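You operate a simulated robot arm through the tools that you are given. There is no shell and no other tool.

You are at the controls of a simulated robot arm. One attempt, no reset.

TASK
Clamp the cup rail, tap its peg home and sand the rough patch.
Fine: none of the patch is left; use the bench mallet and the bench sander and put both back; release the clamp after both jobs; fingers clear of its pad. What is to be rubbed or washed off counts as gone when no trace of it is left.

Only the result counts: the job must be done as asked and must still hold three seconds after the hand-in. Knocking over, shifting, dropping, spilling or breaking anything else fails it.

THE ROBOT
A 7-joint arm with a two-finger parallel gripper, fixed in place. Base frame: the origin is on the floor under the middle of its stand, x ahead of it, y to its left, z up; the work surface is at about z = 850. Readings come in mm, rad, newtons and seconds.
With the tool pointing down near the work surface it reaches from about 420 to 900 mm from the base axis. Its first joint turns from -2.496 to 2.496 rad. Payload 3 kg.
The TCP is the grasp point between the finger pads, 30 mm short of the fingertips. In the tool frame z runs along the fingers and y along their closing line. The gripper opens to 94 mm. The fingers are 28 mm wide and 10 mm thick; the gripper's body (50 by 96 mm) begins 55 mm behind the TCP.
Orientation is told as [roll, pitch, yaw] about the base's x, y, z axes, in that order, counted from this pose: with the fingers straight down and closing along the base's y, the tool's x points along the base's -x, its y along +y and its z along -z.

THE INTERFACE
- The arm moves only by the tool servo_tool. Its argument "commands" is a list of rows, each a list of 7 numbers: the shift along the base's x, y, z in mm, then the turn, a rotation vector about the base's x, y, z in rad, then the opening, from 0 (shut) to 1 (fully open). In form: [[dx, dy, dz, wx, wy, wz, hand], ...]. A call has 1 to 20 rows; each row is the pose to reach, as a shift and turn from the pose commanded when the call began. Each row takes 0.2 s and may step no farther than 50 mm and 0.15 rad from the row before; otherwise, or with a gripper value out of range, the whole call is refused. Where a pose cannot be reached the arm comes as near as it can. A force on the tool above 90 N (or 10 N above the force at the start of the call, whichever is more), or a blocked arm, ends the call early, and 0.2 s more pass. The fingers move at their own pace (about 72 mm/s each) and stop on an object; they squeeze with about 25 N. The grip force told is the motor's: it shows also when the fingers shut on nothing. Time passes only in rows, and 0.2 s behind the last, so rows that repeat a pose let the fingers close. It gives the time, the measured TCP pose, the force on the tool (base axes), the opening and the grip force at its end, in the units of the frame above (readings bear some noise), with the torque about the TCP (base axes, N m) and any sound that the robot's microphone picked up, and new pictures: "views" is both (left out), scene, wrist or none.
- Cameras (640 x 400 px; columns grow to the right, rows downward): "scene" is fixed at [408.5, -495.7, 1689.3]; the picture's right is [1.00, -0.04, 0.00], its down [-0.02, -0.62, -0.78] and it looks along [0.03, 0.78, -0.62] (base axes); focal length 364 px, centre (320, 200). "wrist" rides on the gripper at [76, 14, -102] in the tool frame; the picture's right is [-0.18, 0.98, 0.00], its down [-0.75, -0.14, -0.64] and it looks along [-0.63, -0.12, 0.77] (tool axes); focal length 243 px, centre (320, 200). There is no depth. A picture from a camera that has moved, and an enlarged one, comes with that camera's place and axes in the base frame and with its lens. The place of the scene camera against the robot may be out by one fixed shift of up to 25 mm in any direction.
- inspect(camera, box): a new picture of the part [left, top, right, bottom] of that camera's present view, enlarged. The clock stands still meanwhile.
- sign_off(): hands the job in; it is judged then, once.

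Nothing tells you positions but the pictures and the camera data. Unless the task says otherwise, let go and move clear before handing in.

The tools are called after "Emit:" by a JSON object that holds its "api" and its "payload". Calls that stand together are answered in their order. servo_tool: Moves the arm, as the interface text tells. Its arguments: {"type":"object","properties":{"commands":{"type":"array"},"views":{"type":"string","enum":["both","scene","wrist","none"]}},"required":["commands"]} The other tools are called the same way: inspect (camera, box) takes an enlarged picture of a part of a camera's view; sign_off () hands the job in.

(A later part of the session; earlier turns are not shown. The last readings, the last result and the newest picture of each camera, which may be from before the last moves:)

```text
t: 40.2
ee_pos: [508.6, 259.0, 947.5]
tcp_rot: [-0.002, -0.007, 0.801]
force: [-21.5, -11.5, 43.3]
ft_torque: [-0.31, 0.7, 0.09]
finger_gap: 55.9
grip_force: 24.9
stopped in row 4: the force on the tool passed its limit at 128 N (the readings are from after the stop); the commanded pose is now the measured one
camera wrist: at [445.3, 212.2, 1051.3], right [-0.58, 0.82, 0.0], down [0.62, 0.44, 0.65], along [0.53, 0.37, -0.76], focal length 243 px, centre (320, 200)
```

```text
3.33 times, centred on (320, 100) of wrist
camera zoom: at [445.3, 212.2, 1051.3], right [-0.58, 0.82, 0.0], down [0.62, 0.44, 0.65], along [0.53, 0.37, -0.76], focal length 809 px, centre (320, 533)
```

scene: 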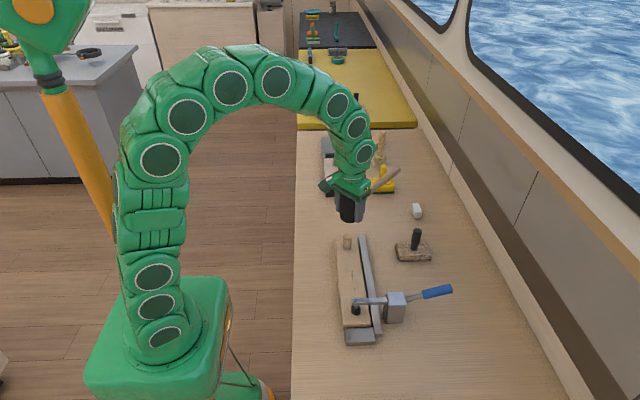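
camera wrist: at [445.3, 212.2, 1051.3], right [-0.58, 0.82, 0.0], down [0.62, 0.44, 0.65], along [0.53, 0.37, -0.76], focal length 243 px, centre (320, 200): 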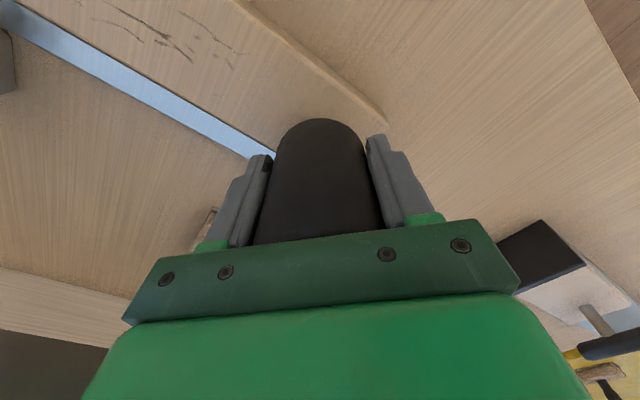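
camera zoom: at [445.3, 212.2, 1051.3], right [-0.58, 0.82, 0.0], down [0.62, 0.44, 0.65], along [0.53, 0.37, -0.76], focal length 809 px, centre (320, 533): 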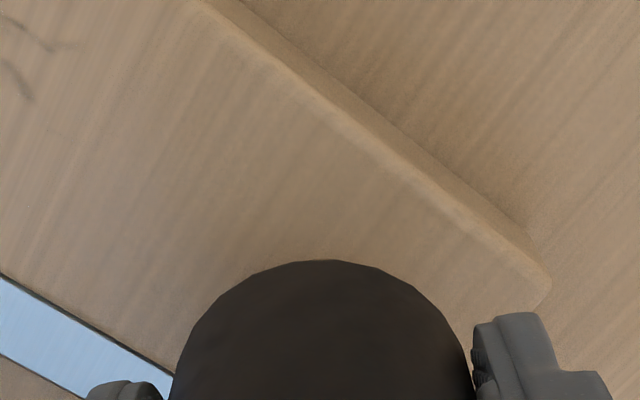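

Emit:
{"api": "servo_tool", "payload": {"commands": [[0, 0, 45, 0, 0.007, 0, 0.3], [0, 0, 90, 0, 0.007, 0, 0.3], [0, 0, 42, 0, 0.007, 0, 0.3], [0, 0, -7, 0, 0.007, 0, 0.3], [0, 0, 40, 0, 0.007, 0, 0.3], [0, 0, 87, 0, 0.007, 0, 0.3], [0, 0, 40, 0, 0.007, 0, 0.3], [0, 0, -9, 0, 0.007, 0, 0.3], [0, 0, 38, 0, 0.007, 0, 0.3], [0, 0, 85, 0, 0.007, 0, 0.3], [0, 0, 38, 0, 0.007, 0, 0.3], [0, 0, -11, 0, 0.007, 0, 0.3], [0, 0, 36, 0, 0.007, 0, 0.3], [0, 0, 83, 0, 0.007, 0, 0.3], [0, 0, 36, 0, 0.007, 0, 0.3], [0, 0, -12, 0, 0.007, 0, 0.3], [0, 0, 35, 0, 0.007, 0, 0.3], [0, 0, 72, 0, 0.007, 0, 0.3]], "views": "wrist"}}

Emit:
{"api": "inspect", "payload": {"camera": "scene", "box": [335, 225, 365, 255]}}

Emit:
{"api": "inspect", "payload": {"camera": "wrist", "box": [250, 40, 390, 160]}}

```text
t: 42.9
ee_pos: [511.6, 259.9, 947.8]
tcp_rot: [0.002, -0.013, 0.799]
force: [-21.8, -13.6, 45.7]
ft_torque: [-0.46, 0.78, -0.02]
finger_gap: 55.8
grip_force: 25.1
stopped in row 13: the force on the tool passed its limit at 130 N (the readings are from after the stop); the commanded pose is now the measured one
camera wrist: at [446.4, 212.5, 1051.0], right [-0.58, 0.82, 0.0], down [0.62, 0.44, 0.65], along [0.53, 0.38, -0.76], focal length 243 px, centre (320, 200)
```

wrist: 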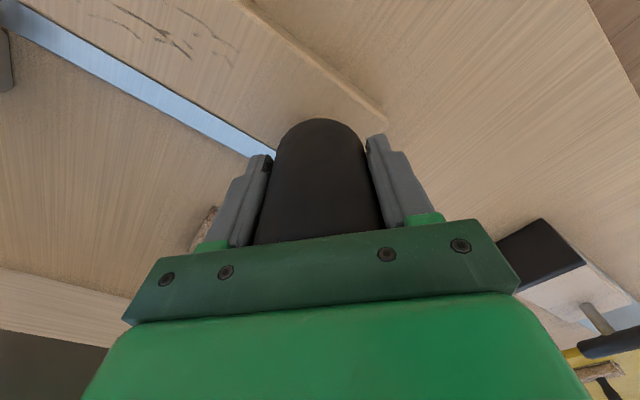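

```text
13.33 times, centred on (350, 240) of scene
camera zoom: at [408.5, -495.7, 1689.3], right [1.0, -0.04, 0.0], down [-0.02, -0.62, -0.78], along [0.03, 0.78, -0.62], focal length 4851 px, centre (-80, -333)
```

zoom: 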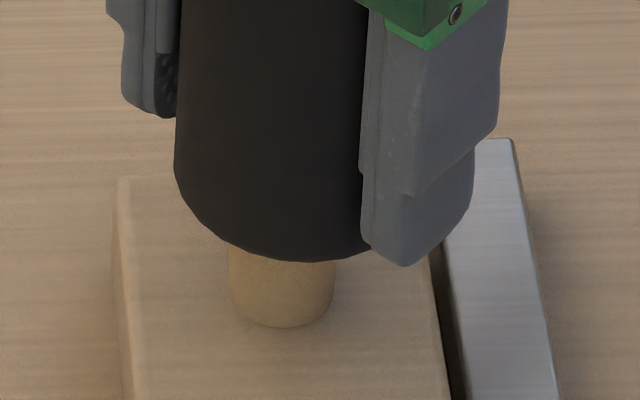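

```text
3.33 times, centred on (320, 100) of wrist
camera zoom: at [446.4, 212.5, 1051.0], right [-0.58, 0.82, 0.0], down [0.62, 0.44, 0.65], along [0.53, 0.38, -0.76], focal length 809 px, centre (320, 533)
```

zoom: 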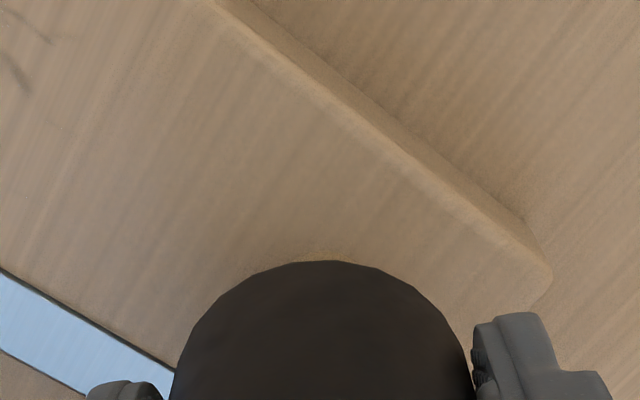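

Emit:
{"api": "servo_tool", "payload": {"commands": [[0, 0, 35, 0, 0.01, 0, 0.3], [0, 0, 80, 0, 0.01, 0, 0.3], [0, 0, 80, 0, 0.01, 0, 0.3]], "views": "wrist"}}

Emit:
{"api": "inspect", "payload": {"camera": "scene", "box": [335, 225, 365, 255]}}

Emit:
{"api": "inspect", "payload": {"camera": "scene", "box": [310, 160, 450, 280]}}

Emit:
{"api": "inspect", "payload": {"camera": "wrist", "box": [220, 40, 420, 250]}}

```text
t: 43.7
ee_pos: [513.3, 259.1, 1026.5]
tcp_rot: [0.01, -0.003, 0.799]
force: [0.3, 0.9, -2.6]
ft_torque: [-0.12, 0.12, 0.02]
finger_gap: 55.6
grip_force: 24.8
camera wrist: at [449.6, 212.3, 1130.3], right [-0.58, 0.82, 0.01], down [0.63, 0.44, 0.64], along [0.52, 0.38, -0.77], focal length 243 px, centre (320, 200)
```

wrist: 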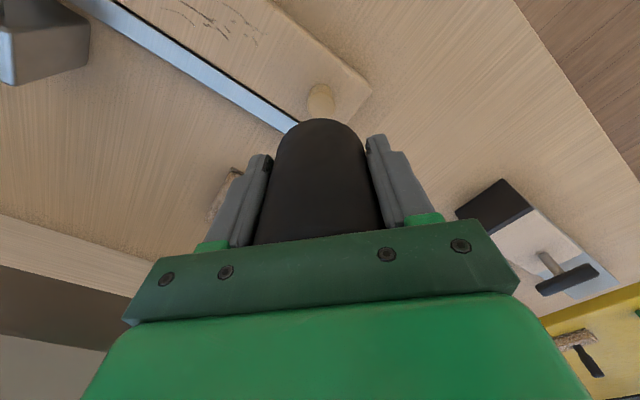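

```text
13.33 times, centred on (350, 240) of scene
camera zoom: at [408.5, -495.7, 1689.3], right [1.0, -0.04, 0.0], down [-0.02, -0.62, -0.78], along [0.03, 0.78, -0.62], focal length 4851 px, centre (-80, -333)
```

zoom: 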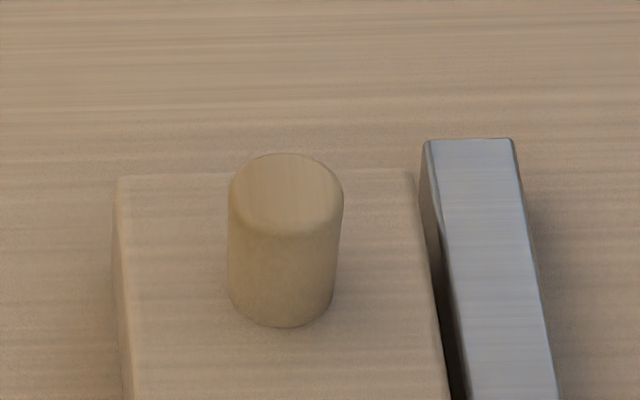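

```text
3.33 times, centred on (380, 220) of scene
camera zoom: at [408.5, -495.7, 1689.3], right [1.0, -0.04, 0.0], down [-0.02, -0.62, -0.78], along [0.03, 0.78, -0.62], focal length 1213 px, centre (120, 133)
```

zoom: 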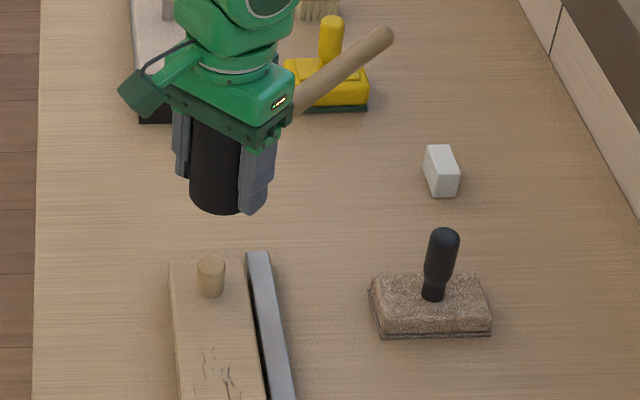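

```text
1.90 times, centred on (320, 145) of wrist
camera zoom: at [449.6, 212.3, 1130.3], right [-0.58, 0.82, 0.01], down [0.63, 0.44, 0.64], along [0.52, 0.38, -0.77], focal length 462 px, centre (320, 305)
```

zoom: 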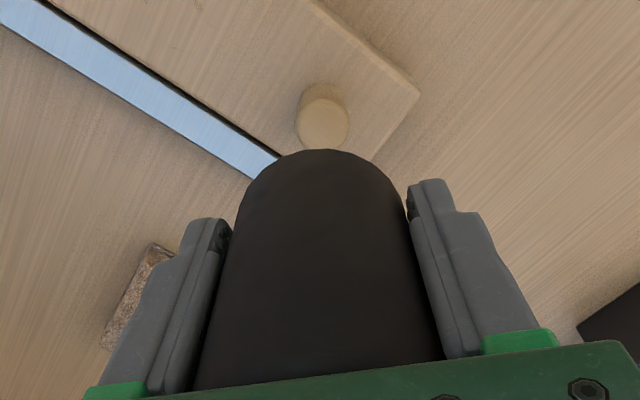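

The last two hard contacts (128 N and 130 N) did not move the peg, so it may have bottomed out after about 16 mm of travel. I'll make one more well-centred full-speed tap to tell "home" from a weak hit.

Emit:
{"api": "servo_tool", "payload": {"commands": [[-4, 0, 10, -0.005, -0.004, 0, 0.3], [-4, 0, 10, -0.005, -0.004, 0, 0.3], [-4, 0, -40, -0.005, -0.004, 0, 0.3], [-4, 0, -90, -0.005, -0.004, 0, 0.3], [-4, 0, -45, -0.005, -0.004, 0, 0.3], [-4, 0, 0, -0.005, -0.004, 0, 0.3]], "views": "none"}}

Emit:
{"api": "inspect", "payload": {"camera": "scene", "box": [335, 225, 365, 255]}}

```text
t: 44.7
ee_pos: [507.2, 258.9, 948.0]
tcp_rot: [-0.003, -0.015, 0.8]
force: [-26.6, -17.3, 65.4]
ft_torque: [-0.43, 0.74, 0.0]
finger_gap: 55.8
grip_force: 25.4
stopped in row 5: the force on the tool passed its limit at 165 N (the readings are from after the stop); the commanded pose is now the measured one
```

```text
13.33 times, centred on (350, 240) of scene
camera zoom: at [408.5, -495.7, 1689.3], right [1.0, -0.04, 0.0], down [-0.02, -0.62, -0.78], along [0.03, 0.78, -0.62], focal length 4851 px, centre (-80, -333)
```

zoom: 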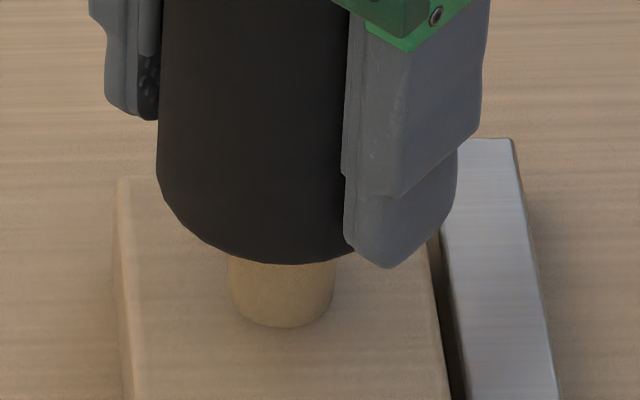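

Emit:
{"api": "servo_tool", "payload": {"commands": [[0, 0, 35, 0, 0.01, 0, 0.3], [0, 0, 82, 0, 0.01, 0, 0.3], [0, -20, 100, 0, 0.01, 0, 0.3], [0, 20, 110, 0, 0.01, 0, 0.3], [0, 60, 110, 0, 0.01, 0, 0.3], [0, 90, 110, 0, 0.01, 0, 0.3], [0, 90, 110, 0, 0.01, 0, 0.3]], "views": "both"}}

Emit:
{"api": "inspect", "payload": {"camera": "scene", "box": [335, 225, 365, 255]}}

Emit:
{"api": "inspect", "payload": {"camera": "wrist", "box": [200, 0, 320, 120]}}

```text
t: 46.3
ee_pos: [510.6, 349.6, 1057.6]
tcp_rot: [0.005, -0.007, 0.799]
force: [-0.7, 0.1, -2.5]
ft_torque: [-0.12, 0.15, 0.03]
finger_gap: 55.3
grip_force: 25.2
camera wrist: at [446.5, 303.6, 1160.2], right [-0.58, 0.82, 0.01], down [0.63, 0.44, 0.65], along [0.53, 0.38, -0.76], focal length 243 px, centre (320, 200)
```

scene: 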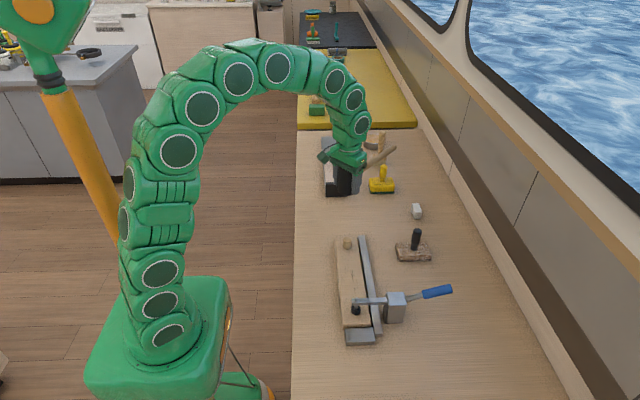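
wrist: 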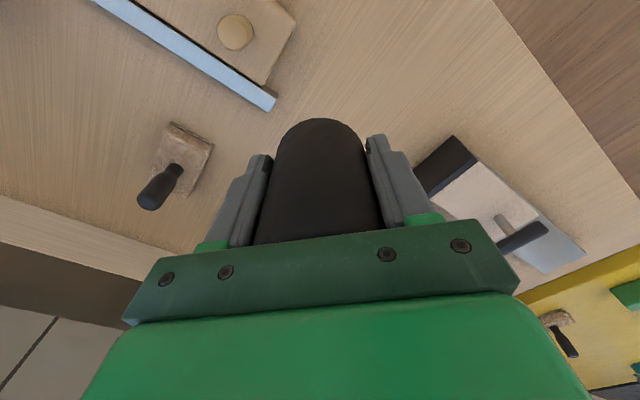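

```text
13.33 times, centred on (350, 240) of scene
camera zoom: at [408.5, -495.7, 1689.3], right [1.0, -0.04, 0.0], down [-0.02, -0.62, -0.78], along [0.03, 0.78, -0.62], focal length 4851 px, centre (-80, -333)
```

zoom: 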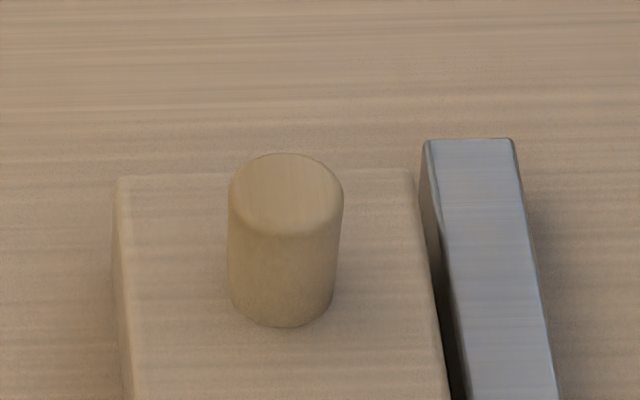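

```text
3.33 times, centred on (260, 60) of wrist
camera zoom: at [446.5, 303.6, 1160.2], right [-0.58, 0.82, 0.01], down [0.63, 0.44, 0.65], along [0.53, 0.38, -0.76], focal length 809 px, centre (520, 667)
```

zoom: 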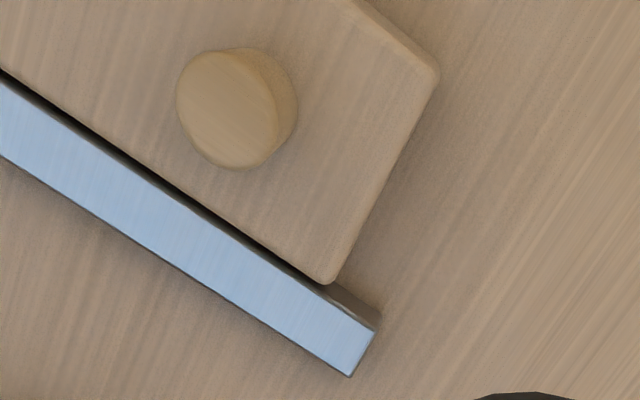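

Emit:
{"api": "inspect", "payload": {"camera": "wrist", "box": [205, 0, 265, 50]}}

Emit:
{"api": "inspect", "payload": {"camera": "scene", "box": [325, 225, 385, 345]}}

```text
8.00 times, centred on (235, 25) of wrist
camera zoom: at [446.5, 303.6, 1160.2], right [-0.58, 0.82, 0.01], down [0.63, 0.44, 0.65], along [0.53, 0.38, -0.76], focal length 1941 px, centre (1000, 1600)
```

zoom: 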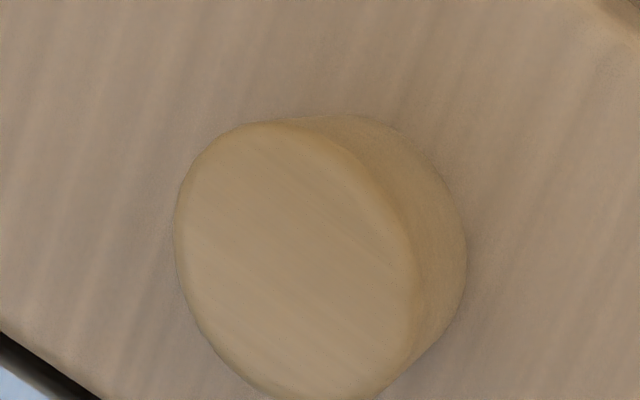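

```text
3.33 times, centred on (355, 285) of scene
camera zoom: at [408.5, -495.7, 1689.3], right [1.0, -0.04, 0.0], down [-0.02, -0.62, -0.78], along [0.03, 0.78, -0.62], focal length 1213 px, centre (203, -83)
```

zoom: 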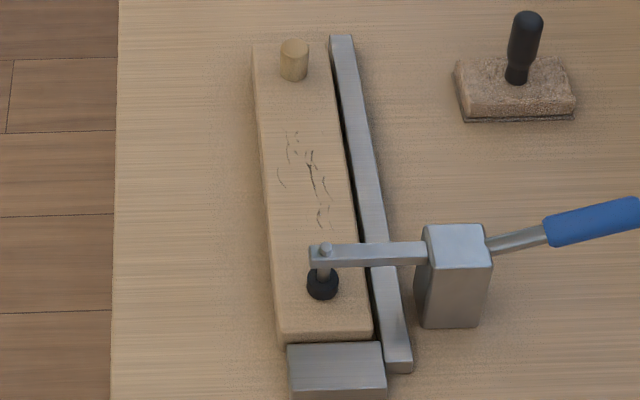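

The peg looks seated at the end of its travel. To rule out that only hard hits fail to count, I'll find contact gently, then do one more clean tap of the kind that worked before.

Emit:
{"api": "servo_tool", "payload": {"commands": [[0, -45, 0, -0.007, 0, 0, 0.3], [0, -90, -10, -0.007, 0, 0, 0.3], [0, -90, -50, -0.007, 0, 0, 0.3], [0, -90, -95, -0.007, 0, 0, 0.3], [0, -90, -104, -0.007, 0, 0, 0.3], [0, -90, -109, -0.007, 0, 0, 0.3], [0, -90, -112, -0.007, 0, 0, 0.3]], "views": "none"}}

Emit:
{"api": "inspect", "payload": {"camera": "scene", "box": [335, 225, 365, 255]}}

```text
t: 47.9
ee_pos: [506.7, 261.3, 948.7]
tcp_rot: [0.001, -0.008, 0.799]
force: [-16.7, -10.9, 33.0]
ft_torque: [-0.39, 0.51, 0.02]
finger_gap: 55.6
grip_force: 25.2
stopped in row 7: the force on the tool passed its limit at 101 N (the readings are from after the stop); the commanded pose is now the measured one
```

```text
13.33 times, centred on (350, 240) of scene
camera zoom: at [408.5, -495.7, 1689.3], right [1.0, -0.04, 0.0], down [-0.02, -0.62, -0.78], along [0.03, 0.78, -0.62], focal length 4851 px, centre (-80, -333)
```

zoom: 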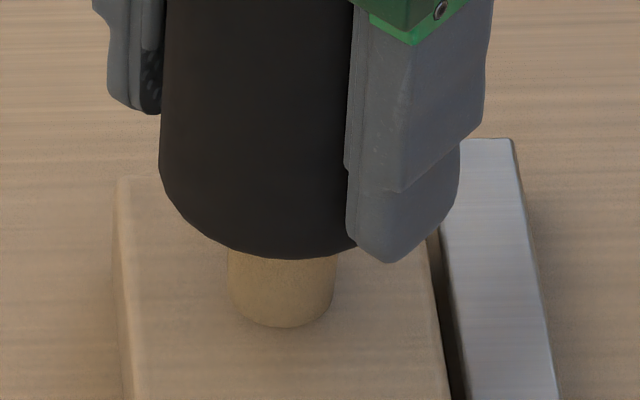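

Emit:
{"api": "servo_tool", "payload": {"commands": [[0, 0, 45, 0, 0.006, 0, 0.3], [0, 0, 92, 0, 0.006, 0, 0.3], [0, 0, 92, 0, 0.006, 0, 0.3], [0, 0, 42, 0, 0.006, 0, 0.3], [0, 0, -7, 0, 0.006, 0, 0.3], [0, 0, 40, 0, 0.006, 0, 0.3], [0, 0, 80, 0, 0.006, 0, 0.3], [0, 0, 80, 0, 0.006, 0, 0.3]], "views": "none"}}

Emit:
{"api": "inspect", "payload": {"camera": "scene", "box": [335, 225, 365, 255]}}

```text
t: 49.7
ee_pos: [511.3, 263.0, 1027.3]
tcp_rot: [0.004, -0.004, 0.8]
force: [-0.1, 0.1, -2.8]
ft_torque: [-0.12, 0.13, 0.02]
finger_gap: 55.8
grip_force: 24.8
```

```text
13.33 times, centred on (350, 240) of scene
camera zoom: at [408.5, -495.7, 1689.3], right [1.0, -0.04, 0.0], down [-0.02, -0.62, -0.78], along [0.03, 0.78, -0.62], focal length 4851 px, centre (-80, -333)
```

zoom: 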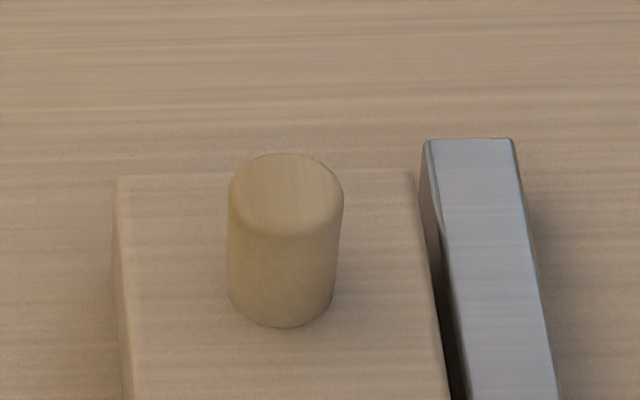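

Emit:
{"api": "servo_tool", "payload": {"commands": [[-2, -2, 10, 0, 0, 0, 0.3], [-2, -2, 10, 0, 0, 0, 0.3], [-2, -2, -40, 0, 0, 0, 0.3], [-2, -2, -90, 0, 0, 0, 0.3], [-2, -2, -45, 0, 0, 0, 0.3], [-2, -2, 0, 0, 0, 0, 0.3], [-2, -2, 0, 0, 0, 0, 0.3]], "views": "none"}}

Emit:
{"api": "inspect", "payload": {"camera": "scene", "box": [335, 225, 365, 255]}}

```text
t: 50.7
ee_pos: [507.2, 262.1, 949.2]
tcp_rot: [0.002, -0.012, 0.799]
force: [-17.4, -8.6, 36.0]
ft_torque: [-0.35, 0.42, -0.02]
finger_gap: 55.8
grip_force: 25.1
stopped in row 5: the force on the tool passed its limit at 145 N (the readings are from after the stop); the commanded pose is now the measured one
```

```text
13.33 times, centred on (350, 240) of scene
camera zoom: at [408.5, -495.7, 1689.3], right [1.0, -0.04, 0.0], down [-0.02, -0.62, -0.78], along [0.03, 0.78, -0.62], focal length 4851 px, centre (-80, -333)
```

zoom: 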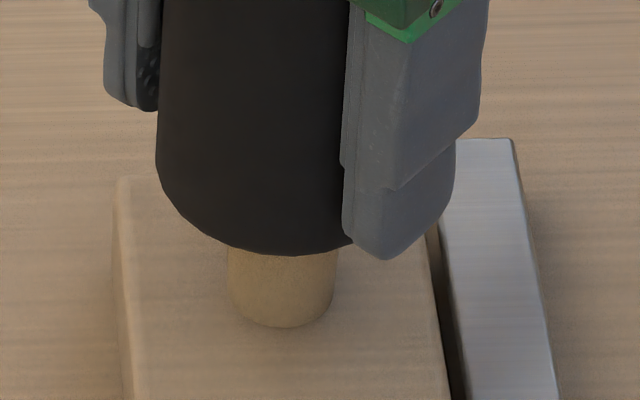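

Full-speed taps no longer move the peg, so I take it as home. I'll lift off, straighten up and carry the mallet back to its rest at (527.5, 430) with yaw 0.

Emit:
{"api": "servo_tool", "payload": {"commands": [[0, 0, 35, -0.01, 0.007, 0, 0.3], [0, 0, 80, -0.01, 0.007, 0, 0.3], [0, 0, 100, -0.01, 0.007, 0, 0.3], [0, 0, 100, -0.01, 0.007, 0, 0.3]], "views": "none"}}

Emit:
{"api": "servo_tool", "payload": {"commands": [[3, 24, 0, 0, 0, -0.1, 0.3], [6, 48, 0, 0, 0, -0.22, 0.3], [9, 72, 0, 0, 0, -0.34, 0.3], [12, 96, 0, 0, 0, -0.46, 0.3], [15, 120, 0, 0, 0, -0.58, 0.3], [18, 145, 0, 0, 0, -0.7, 0.3], [20, 168, 0, 0, 0, -0.799, 0.3], [20, 168, 0, 0, 0, -0.799, 0.3], [20, 168, 0, 0, 0, -0.799, 0.3]], "views": "both"}}

Emit:
{"api": "inspect", "payload": {"camera": "scene", "box": [310, 110, 450, 230]}}

```text
t: 51.7
ee_pos: [508.4, 260.4, 1046.8]
tcp_rot: [0.003, 0.004, 0.799]
force: [-0.9, -0.4, -2.4]
ft_torque: [-0.14, 0.14, -0.02]
finger_gap: 55.5
grip_force: 25.0
```

```text
t: 53.7
ee_pos: [528.0, 429.5, 1047.3]
tcp_rot: [0.001, 0.005, -0.001]
force: [-0.6, -0.7, -3.4]
ft_torque: [-0.01, 0.18, -0.03]
finger_gap: 55.7
grip_force: 25.1
camera wrist: at [452.2, 442.3, 1151.4], right [0.18, 0.98, 0.0], down [0.76, -0.14, 0.64], along [0.63, -0.12, -0.77], focal length 243 px, centre (320, 200)
```

scene: 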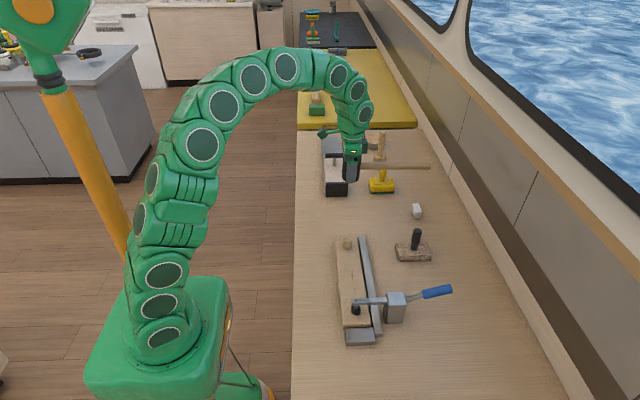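
wrist: 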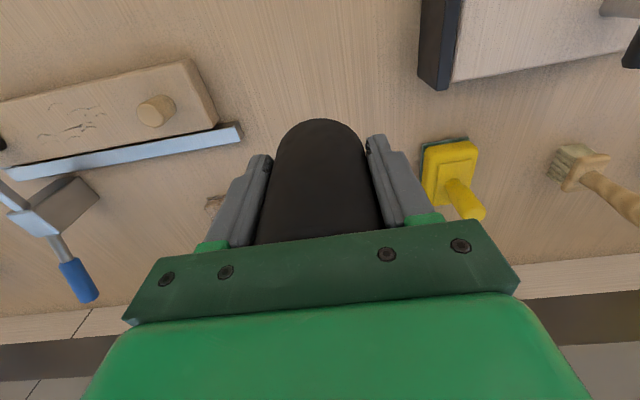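

```text
3.33 times, centred on (380, 170) of scene
camera zoom: at [408.5, -495.7, 1689.3], right [1.0, -0.04, 0.0], down [-0.02, -0.62, -0.78], along [0.03, 0.78, -0.62], focal length 1213 px, centre (120, 300)
```

zoom: 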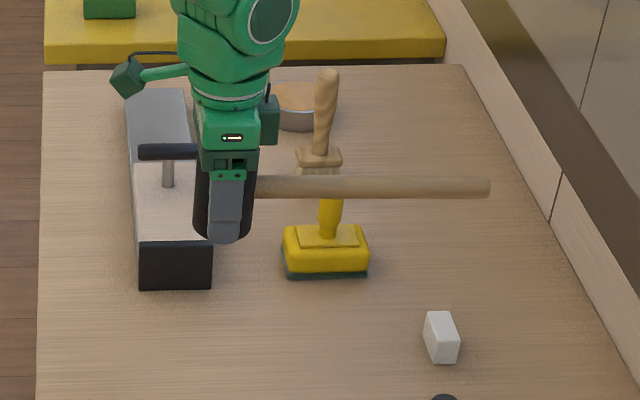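

Emit:
{"api": "servo_tool", "payload": {"commands": [[0, 0, -45, 0, -0.004, 0, 0.3], [0, 0, -90, 0, -0.004, 0, 0.3], [0, 0, -125, 0, -0.004, 0, 0.3], [0, 0, -142, 0, -0.004, 0, 0.3], [0, 0, -142, 0, -0.004, 0, 0.3]], "views": "wrist"}}

Emit:
{"api": "inspect", "payload": {"camera": "scene", "box": [320, 160, 440, 240]}}

```text
t: 54.9
ee_pos: [527.4, 428.4, 908.0]
tcp_rot: [0.0, 0.0, -0.001]
force: [0.4, 0.2, -2.2]
ft_torque: [-0.01, 0.13, 0.02]
finger_gap: 55.3
grip_force: 24.2
camera wrist: at [451.1, 441.9, 1011.2], right [0.18, 0.98, 0.0], down [0.75, -0.14, 0.64], along [0.63, -0.12, -0.77], focal length 243 px, centre (320, 200)
```

wrist: 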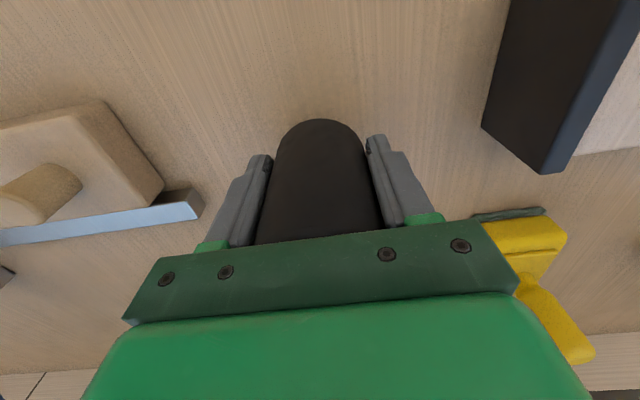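

```text
5.00 times, centred on (380, 200) of scene
camera zoom: at [408.5, -495.7, 1689.3], right [1.0, -0.04, 0.0], down [-0.02, -0.62, -0.78], along [0.03, 0.78, -0.62], focal length 1819 px, centre (20, 200)
```

zoom: 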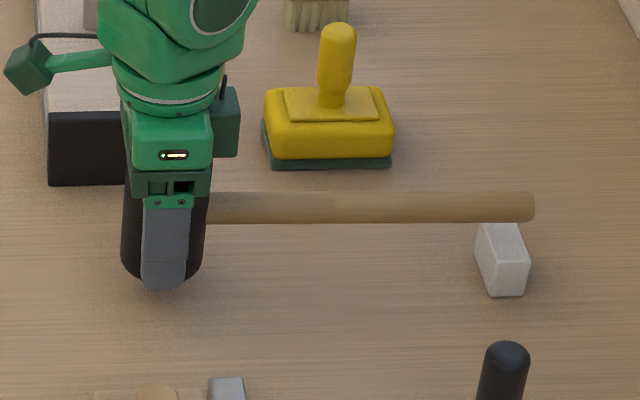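

Emit:
{"api": "servo_tool", "payload": {"commands": [[0, 0, -6, 0, 0, 0, 0.3], [0, 0, -11, 0, 0, 0, 0.3], [0, 0, -14, 0, 0, 0, 0.3]], "views": "none"}}

Emit:
{"api": "inspect", "payload": {"camera": "scene", "box": [320, 160, 440, 240]}}

```text
t: 55.7
ee_pos: [528.7, 430.1, 894.6]
tcp_rot: [-0.001, 0.0, -0.001]
force: [0.1, 0.2, -3.3]
ft_torque: [0.01, 0.18, -0.01]
finger_gap: 55.6
grip_force: 25.2
```

```text
5.00 times, centred on (380, 200) of scene
camera zoom: at [408.5, -495.7, 1689.3], right [1.0, -0.04, 0.0], down [-0.02, -0.62, -0.78], along [0.03, 0.78, -0.62], focal length 1819 px, centre (20, 200)
```

zoom: 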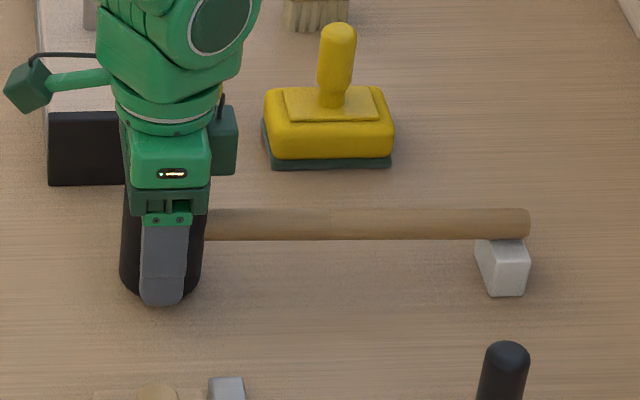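

Emit:
{"api": "servo_tool", "payload": {"commands": [[0, 0, -2, 0, 0, 0, 0.3], [0, 0, -4, 0, 0, 0, 0.3]], "views": "none"}}

```text
t: 56.3
ee_pos: [527.7, 428.4, 889.2]
tcp_rot: [0.002, -0.003, 0.003]
force: [-1.9, 0.7, 0.4]
ft_torque: [0.03, -0.65, 0.25]
finger_gap: 55.6
grip_force: 25.0
```

Emit:
{"api": "servo_tool", "payload": {"commands": [[0, 0, -1, 0, 0, 0, 0.3], [0, 0, -2, 0, 0, 0, 0.3]], "views": "none"}}

Emit:
{"api": "inspect", "payload": {"camera": "scene", "box": [320, 160, 440, 240]}}

```text
t: 56.9
ee_pos: [527.9, 429.6, 887.2]
tcp_rot: [0.003, -0.002, 0.0]
force: [-6.3, -9.0, 31.1]
ft_torque: [-0.78, -0.15, -0.14]
finger_gap: 55.5
grip_force: 25.5
```

```text
5.00 times, centred on (380, 200) of scene
camera zoom: at [408.5, -495.7, 1689.3], right [1.0, -0.04, 0.0], down [-0.02, -0.62, -0.78], along [0.03, 0.78, -0.62], focal length 1819 px, centre (20, 200)
```

zoom: 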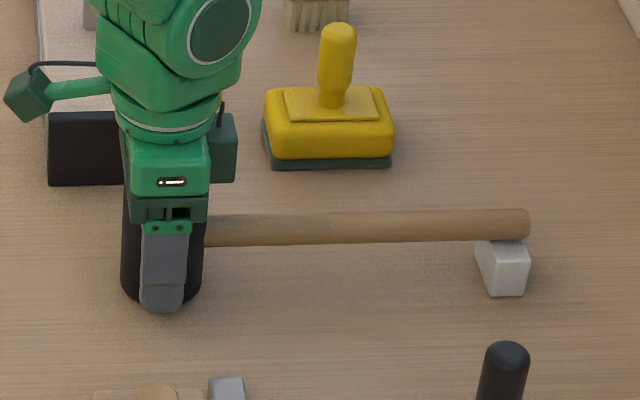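

Emit:
{"api": "servo_tool", "payload": {"commands": [[0, 0, 1, 0, 0, 0, 0.3], [0, 0, 1, 0, 0, 0, 0.6], [0, 0, 1, 0, 0, 0, 1], [0, 0, 1, 0, 0, 0, 1], [0, 0, 1, 0, 0, 0, 1]], "views": "none"}}

Emit:
{"api": "inspect", "payload": {"camera": "scene", "box": [320, 160, 440, 240]}}

```text
t: 58.1
ee_pos: [527.8, 428.4, 886.6]
tcp_rot: [0.001, -0.002, 0.001]
force: [6.5, -3.6, 22.5]
ft_torque: [0.23, 0.3, 0.0]
finger_gap: 94.1
grip_force: 0.1
```

```text
5.00 times, centred on (380, 200) of scene
camera zoom: at [408.5, -495.7, 1689.3], right [1.0, -0.04, 0.0], down [-0.02, -0.62, -0.78], along [0.03, 0.78, -0.62], focal length 1819 px, centre (20, 200)
```

zoom: 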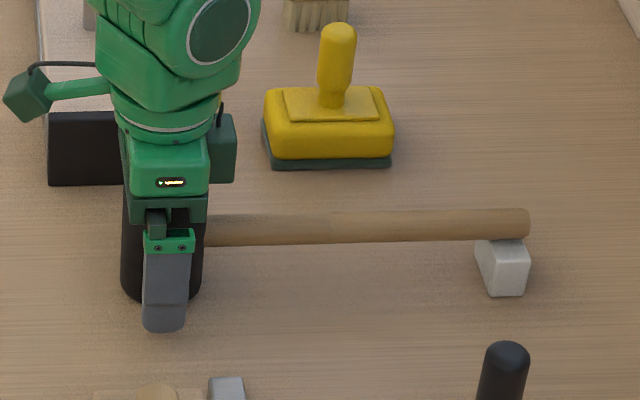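

Emit:
{"api": "servo_tool", "payload": {"commands": [[0, 0, 10, 0, 0, 0, 1], [0, 0, 40, 0, 0, 0, 1], [0, 0, 85, 0, 0, 0, 1], [0, 0, 130, 0, 0, 0, 1], [0, 0, 150, 0, 0, 0, 1]], "views": "both"}}

Emit:
{"api": "inspect", "payload": {"camera": "scene", "box": [320, 160, 440, 240]}}

Emit:
{"api": "inspect", "payload": {"camera": "wrist", "box": [220, 50, 420, 250]}}

```text
t: 59.3
ee_pos: [528.2, 428.3, 1037.6]
tcp_rot: [0.0, -0.003, 0.0]
force: [0.2, 0.6, -0.3]
ft_torque: [0.0, 0.01, 0.03]
finger_gap: 94.0
grip_force: 0.0
camera wrist: at [451.6, 441.8, 1142.1], right [0.18, 0.98, 0.0], down [0.75, -0.14, 0.64], along [0.63, -0.12, -0.77], focal length 243 px, centre (320, 200)
```

scene: 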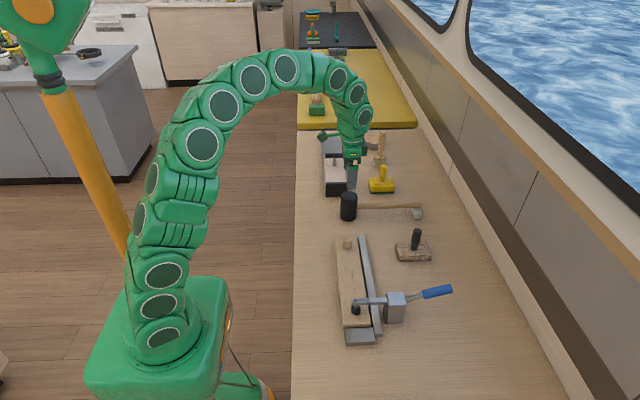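
wrist: 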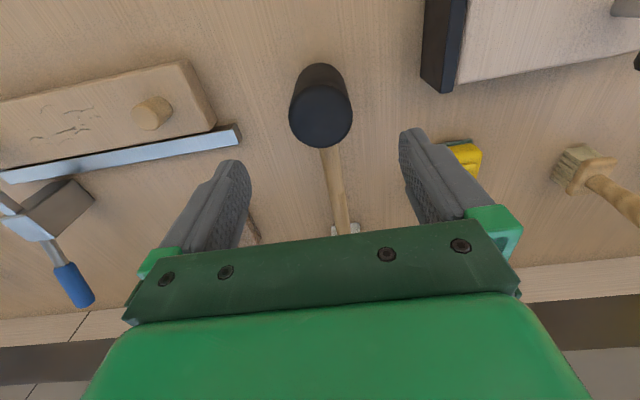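

```text
5.00 times, centred on (380, 200) of scene
camera zoom: at [408.5, -495.7, 1689.3], right [1.0, -0.04, 0.0], down [-0.02, -0.62, -0.78], along [0.03, 0.78, -0.62], focal length 1819 px, centre (20, 200)
```

zoom: 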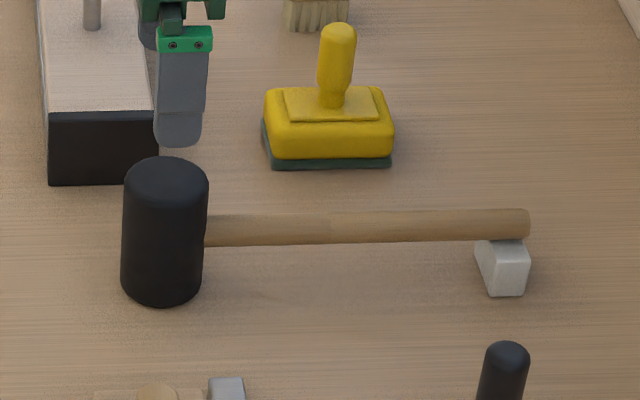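

```text
2.00 times, centred on (320, 150) of wrist
camera zoom: at [451.6, 441.8, 1142.1], right [0.18, 0.98, 0.0], down [0.75, -0.14, 0.64], along [0.63, -0.12, -0.77], focal length 485 px, centre (320, 300)
```

zoom: 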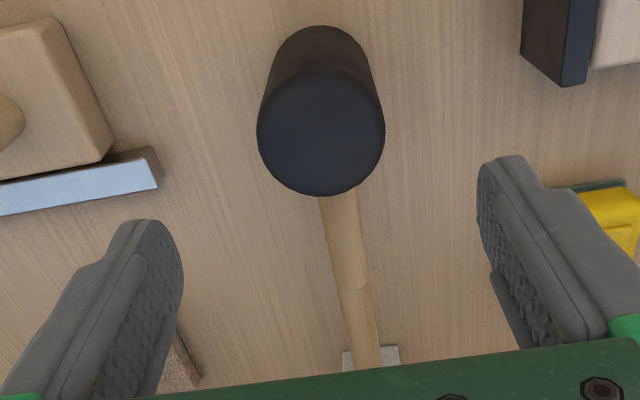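

The mallet is back exactly on its rest. Now I'll go over to the bench sander near (677, 248) and measure it.

Emit:
{"api": "servo_tool", "payload": {"commands": [[5, -30, 20, 0, 0, 0, 1], [12, -70, 40, 0, 0, 0, 1], [20, -110, 60, 0, 0, 0, 1], [28, -150, 60, 0, 0, 0, 1], [32, -178, 60, 0, 0, 0, 1], [32, -178, 60, 0, 0, 0, 1]], "views": "wrist"}}

Emit:
{"api": "inspect", "payload": {"camera": "wrist", "box": [220, 50, 440, 250]}}

Emit:
{"api": "inspect", "payload": {"camera": "scene", "box": [380, 215, 450, 275]}}

```text
t: 60.7
ee_pos: [559.0, 250.8, 1095.9]
tcp_rot: [0.001, -0.002, 0.0]
force: [0.2, 0.8, 0.5]
ft_torque: [0.04, -0.02, 0.03]
finger_gap: 94.0
grip_force: 0.1
camera wrist: at [483.0, 264.3, 1199.9], right [0.18, 0.98, 0.0], down [0.75, -0.14, 0.64], along [0.63, -0.12, -0.77], focal length 243 px, centre (320, 200)
```

wrist: 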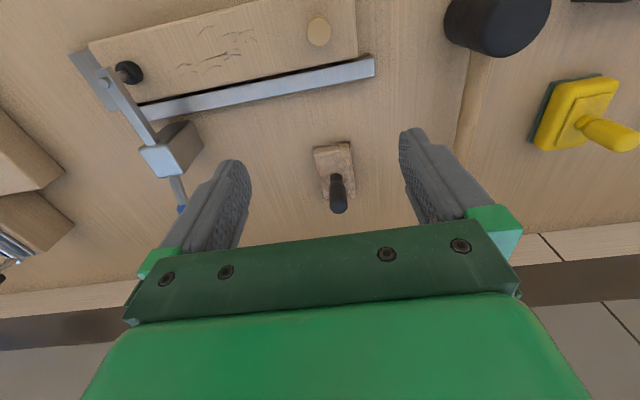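

```text
2.00 times, centred on (330, 150) of wrist
camera zoom: at [483.0, 264.3, 1199.9], right [0.18, 0.98, 0.0], down [0.75, -0.14, 0.64], along [0.63, -0.12, -0.77], focal length 485 px, centre (300, 300)
```

zoom: 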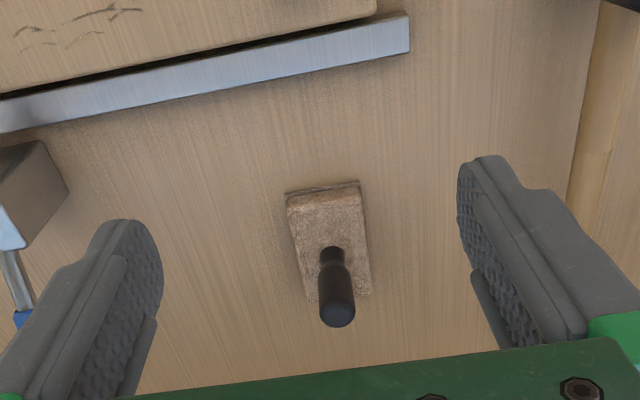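

```text
6.67 times, centred on (415, 245) of scene
camera zoom: at [408.5, -495.7, 1689.3], right [1.0, -0.04, 0.0], down [-0.02, -0.62, -0.78], along [0.03, 0.78, -0.62], focal length 2425 px, centre (-313, -100)
```

zoom: 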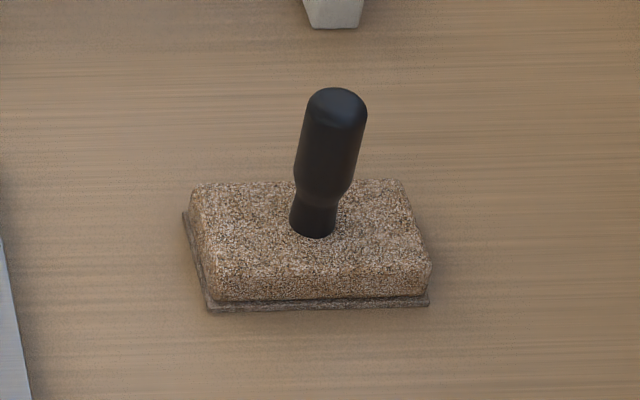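

Emit:
{"api": "inspect", "payload": {"camera": "wrist", "box": [300, 0, 400, 100]}}

Emit:
{"api": "inspect", "payload": {"camera": "wrist", "box": [60, 10, 260, 150]}}

Emit:
{"api": "inspect", "payload": {"camera": "scene", "box": [335, 310, 395, 350]}}

Emit:
{"api": "inspect", "payload": {"camera": "wrist", "box": [290, 120, 370, 220]}}

```text
4.00 times, centred on (350, 50) of wrist
camera zoom: at [483.0, 264.3, 1199.9], right [0.18, 0.98, 0.0], down [0.75, -0.14, 0.64], along [0.63, -0.12, -0.77], focal length 970 px, centre (200, 800)
```

zoom: 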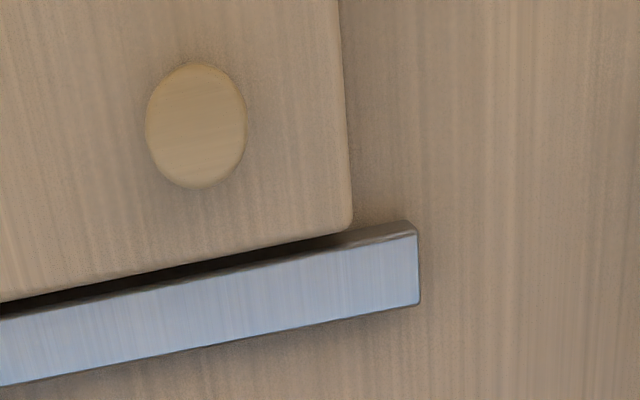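

```text
2.86 times, centred on (160, 80) of wrist
camera zoom: at [483.0, 264.3, 1199.9], right [0.18, 0.98, 0.0], down [0.75, -0.14, 0.64], along [0.63, -0.12, -0.77], focal length 693 px, centre (777, 543)
```

zoom: 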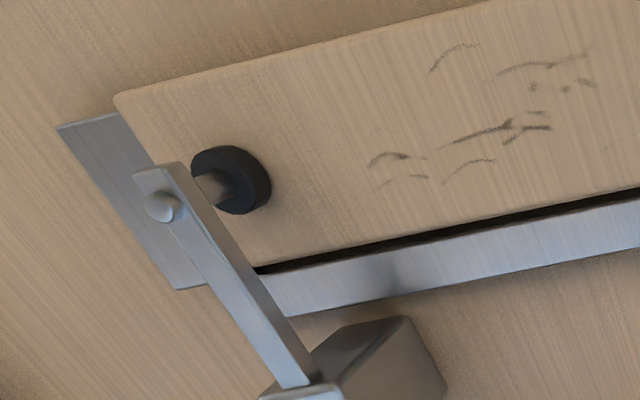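

```text
10.00 times, centred on (365, 330) of scene
camera zoom: at [408.5, -495.7, 1689.3], right [1.0, -0.04, 0.0], down [-0.02, -0.62, -0.78], along [0.03, 0.78, -0.62], focal length 3638 px, centre (-130, -1100)
```

zoom: 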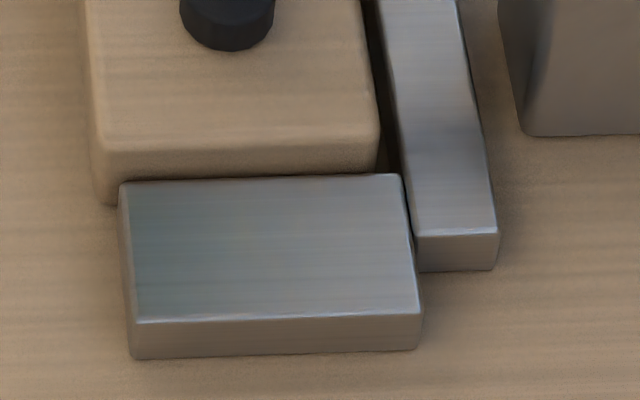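

```text
4.00 times, centred on (330, 170) of wrist
camera zoom: at [483.0, 264.3, 1199.9], right [0.18, 0.98, 0.0], down [0.75, -0.14, 0.64], along [0.63, -0.12, -0.77], focal length 970 px, centre (280, 320)
```

zoom: 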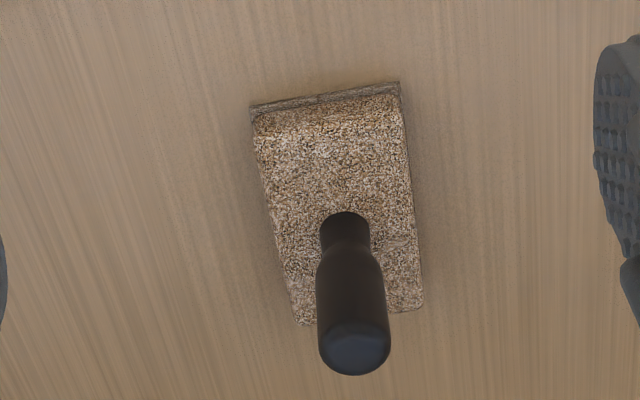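

The sander is a cork block of about 100 × 57 mm with a vertical handle near (705, 249). The rail spans x 472–543, and the patch covers x 484–526, y 87–190. The fence is lower than the rail top. I'll move above the sander handle and align.

Emit:
{"api": "servo_tool", "payload": {"commands": [[40, -1, -10, 0, 0, 0, 1], [85, -1, -20, 0, 0, 0, 1], [125, -1, -35, 0, 0, 0, 1], [146, -1, -55, 0, 0, 0, 1], [146, -1, -65, 0, 0, 0, 1], [146, -1, -65, 0, 0, 0, 1]], "views": "both"}}

Emit:
{"api": "inspect", "payload": {"camera": "wrist", "box": [220, 40, 420, 240]}}

```text
t: 62.1
ee_pos: [704.8, 251.0, 1030.4]
tcp_rot: [0.001, -0.001, 0.001]
force: [0.3, -0.2, 0.5]
ft_torque: [-0.01, 0.02, -0.02]
finger_gap: 94.1
grip_force: 0.0
camera wrist: at [628.4, 263.8, 1133.4], right [0.18, 0.98, 0.0], down [0.75, -0.14, 0.64], along [0.63, -0.12, -0.77], focal length 243 px, centre (320, 200)
```

scene: 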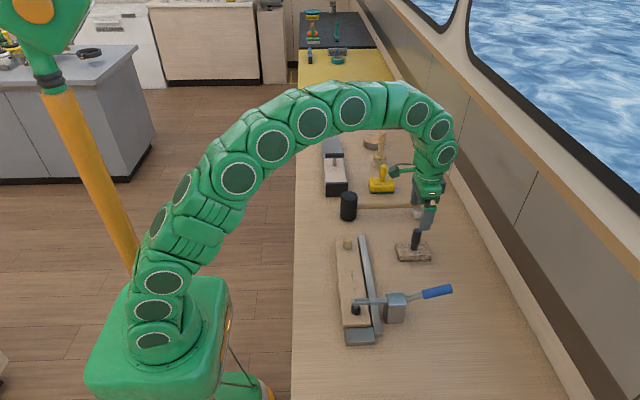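
wrist: 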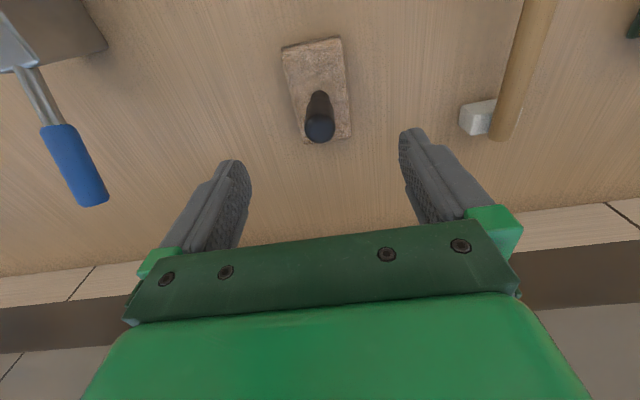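

```text
2.00 times, centred on (320, 140) of wrist
camera zoom: at [628.4, 263.8, 1133.4], right [0.18, 0.98, 0.0], down [0.75, -0.14, 0.64], along [0.63, -0.12, -0.77], focal length 485 px, centre (320, 320)
```

zoom: 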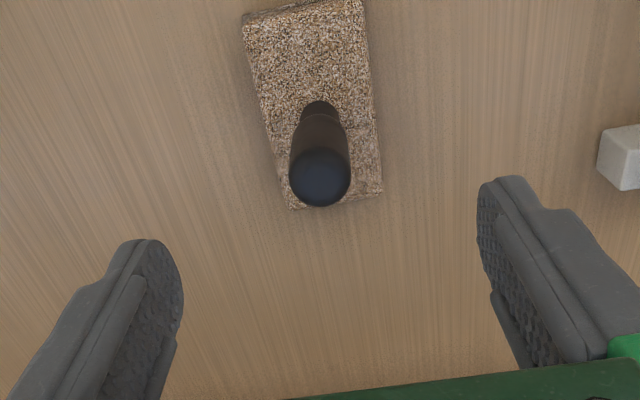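

The handle is centred under the hand. I'll descend and grip it.

Emit:
{"api": "servo_tool", "payload": {"commands": [[1, 0, -40, 0, 0, 0, 1], [1, 0, -80, 0, 0, 0, 0.8], [1, 0, -104, 0, 0, 0, 0.6], [1, 0, -104, 0, 0, 0, 0.3], [1, 0, -104, 0, 0, 0, 0], [1, 0, -104, 0, 0, 0, 0], [1, 0, -104, 0, 0, 0, 0]], "views": "both"}}

Emit:
{"api": "inspect", "payload": {"camera": "scene", "box": [370, 180, 470, 280]}}

```text
t: 63.7
ee_pos: [707.4, 249.9, 927.4]
tcp_rot: [0.001, -0.002, 0.001]
force: [0.1, -1.2, 0.3]
ft_torque: [0.01, -0.01, 0.0]
finger_gap: 25.2
grip_force: 25.0
camera wrist: at [630.9, 262.9, 1029.8], right [0.18, 0.98, 0.0], down [0.75, -0.14, 0.64], along [0.63, -0.12, -0.77], focal length 243 px, centre (320, 200)
```

scene: 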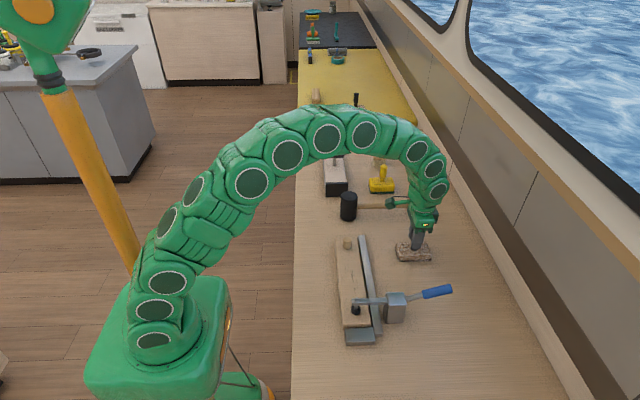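
wrist: 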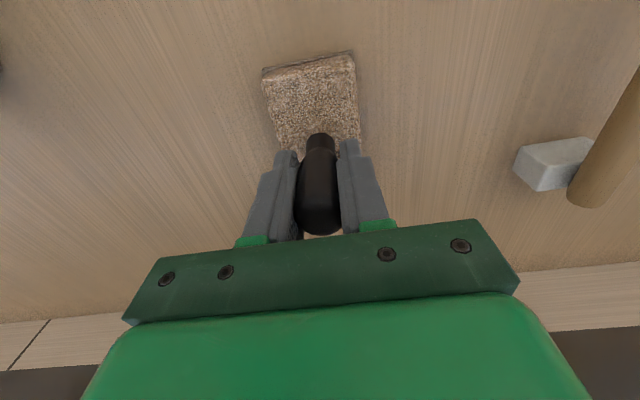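

```text
4.00 times, centred on (420, 230) of scene
camera zoom: at [408.5, -495.7, 1689.3], right [1.0, -0.04, 0.0], down [-0.02, -0.62, -0.78], along [0.03, 0.78, -0.62], focal length 1455 px, centre (-80, 80)
```

zoom: 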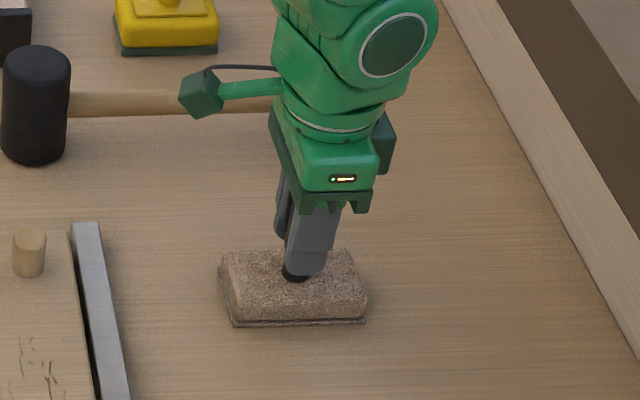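

Emit:
{"api": "servo_tool", "payload": {"commands": [[0, 0, 30, 0, 0, 0, 0], [0, 0, 70, 0, 0, 0, 0], [-5, -5, 100, 0, 0, 0, 0], [-40, -25, 105, 0, 0, 0, 0], [-80, -45, 105, 0, 0, 0, 0], [-120, -65, 105, 0, 0, 0, 0], [-160, -90, 105, 0, 0, 0, 0], [-201, -110, 105, 0, 0, 0, 0], [-201, -110, 105, 0, 0, 0, 0]], "views": "both"}}

Emit:
{"api": "inspect", "payload": {"camera": "scene", "box": [310, 180, 450, 350]}}

```text
t: 65.7
ee_pos: [503.9, 140.4, 1030.6]
tcp_rot: [0.0, -0.001, -0.001]
force: [-0.9, -1.1, -1.1]
ft_torque: [0.01, 0.0, -0.05]
finger_gap: 25.2
grip_force: 24.9
camera wrist: at [426.6, 153.1, 1133.2], right [0.18, 0.98, 0.0], down [0.75, -0.14, 0.64], along [0.63, -0.12, -0.77], focal length 243 px, centre (320, 200)
```

scene: 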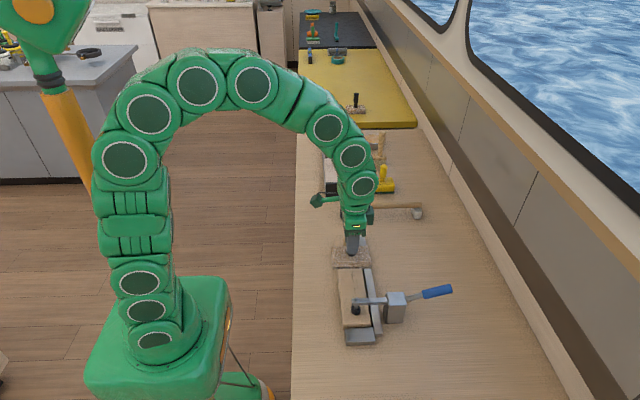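
wrist: 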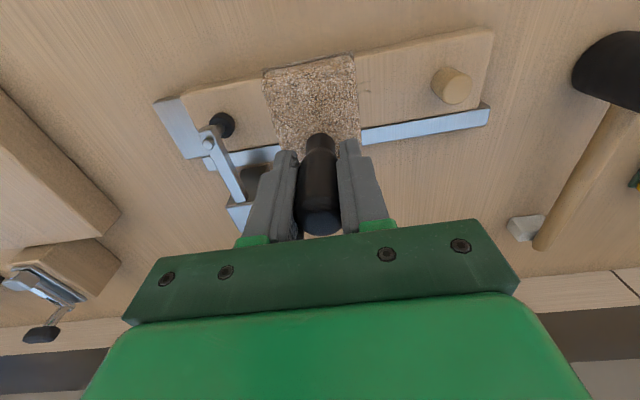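

```text
2.35 times, centred on (380, 265) of scene
camera zoom: at [408.5, -495.7, 1689.3], right [1.0, -0.04, 0.0], down [-0.02, -0.62, -0.78], along [0.03, 0.78, -0.62], focal length 856 px, centre (179, 47)
```

zoom: 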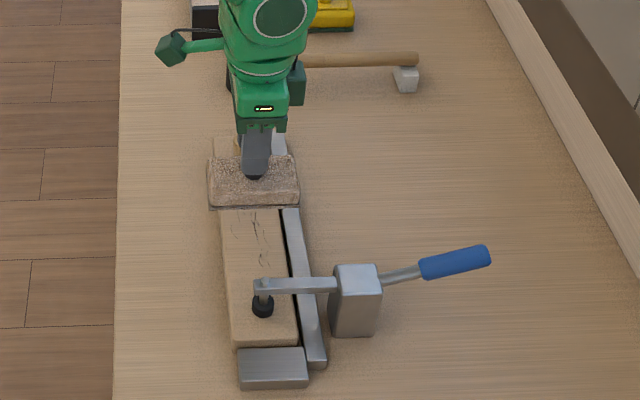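

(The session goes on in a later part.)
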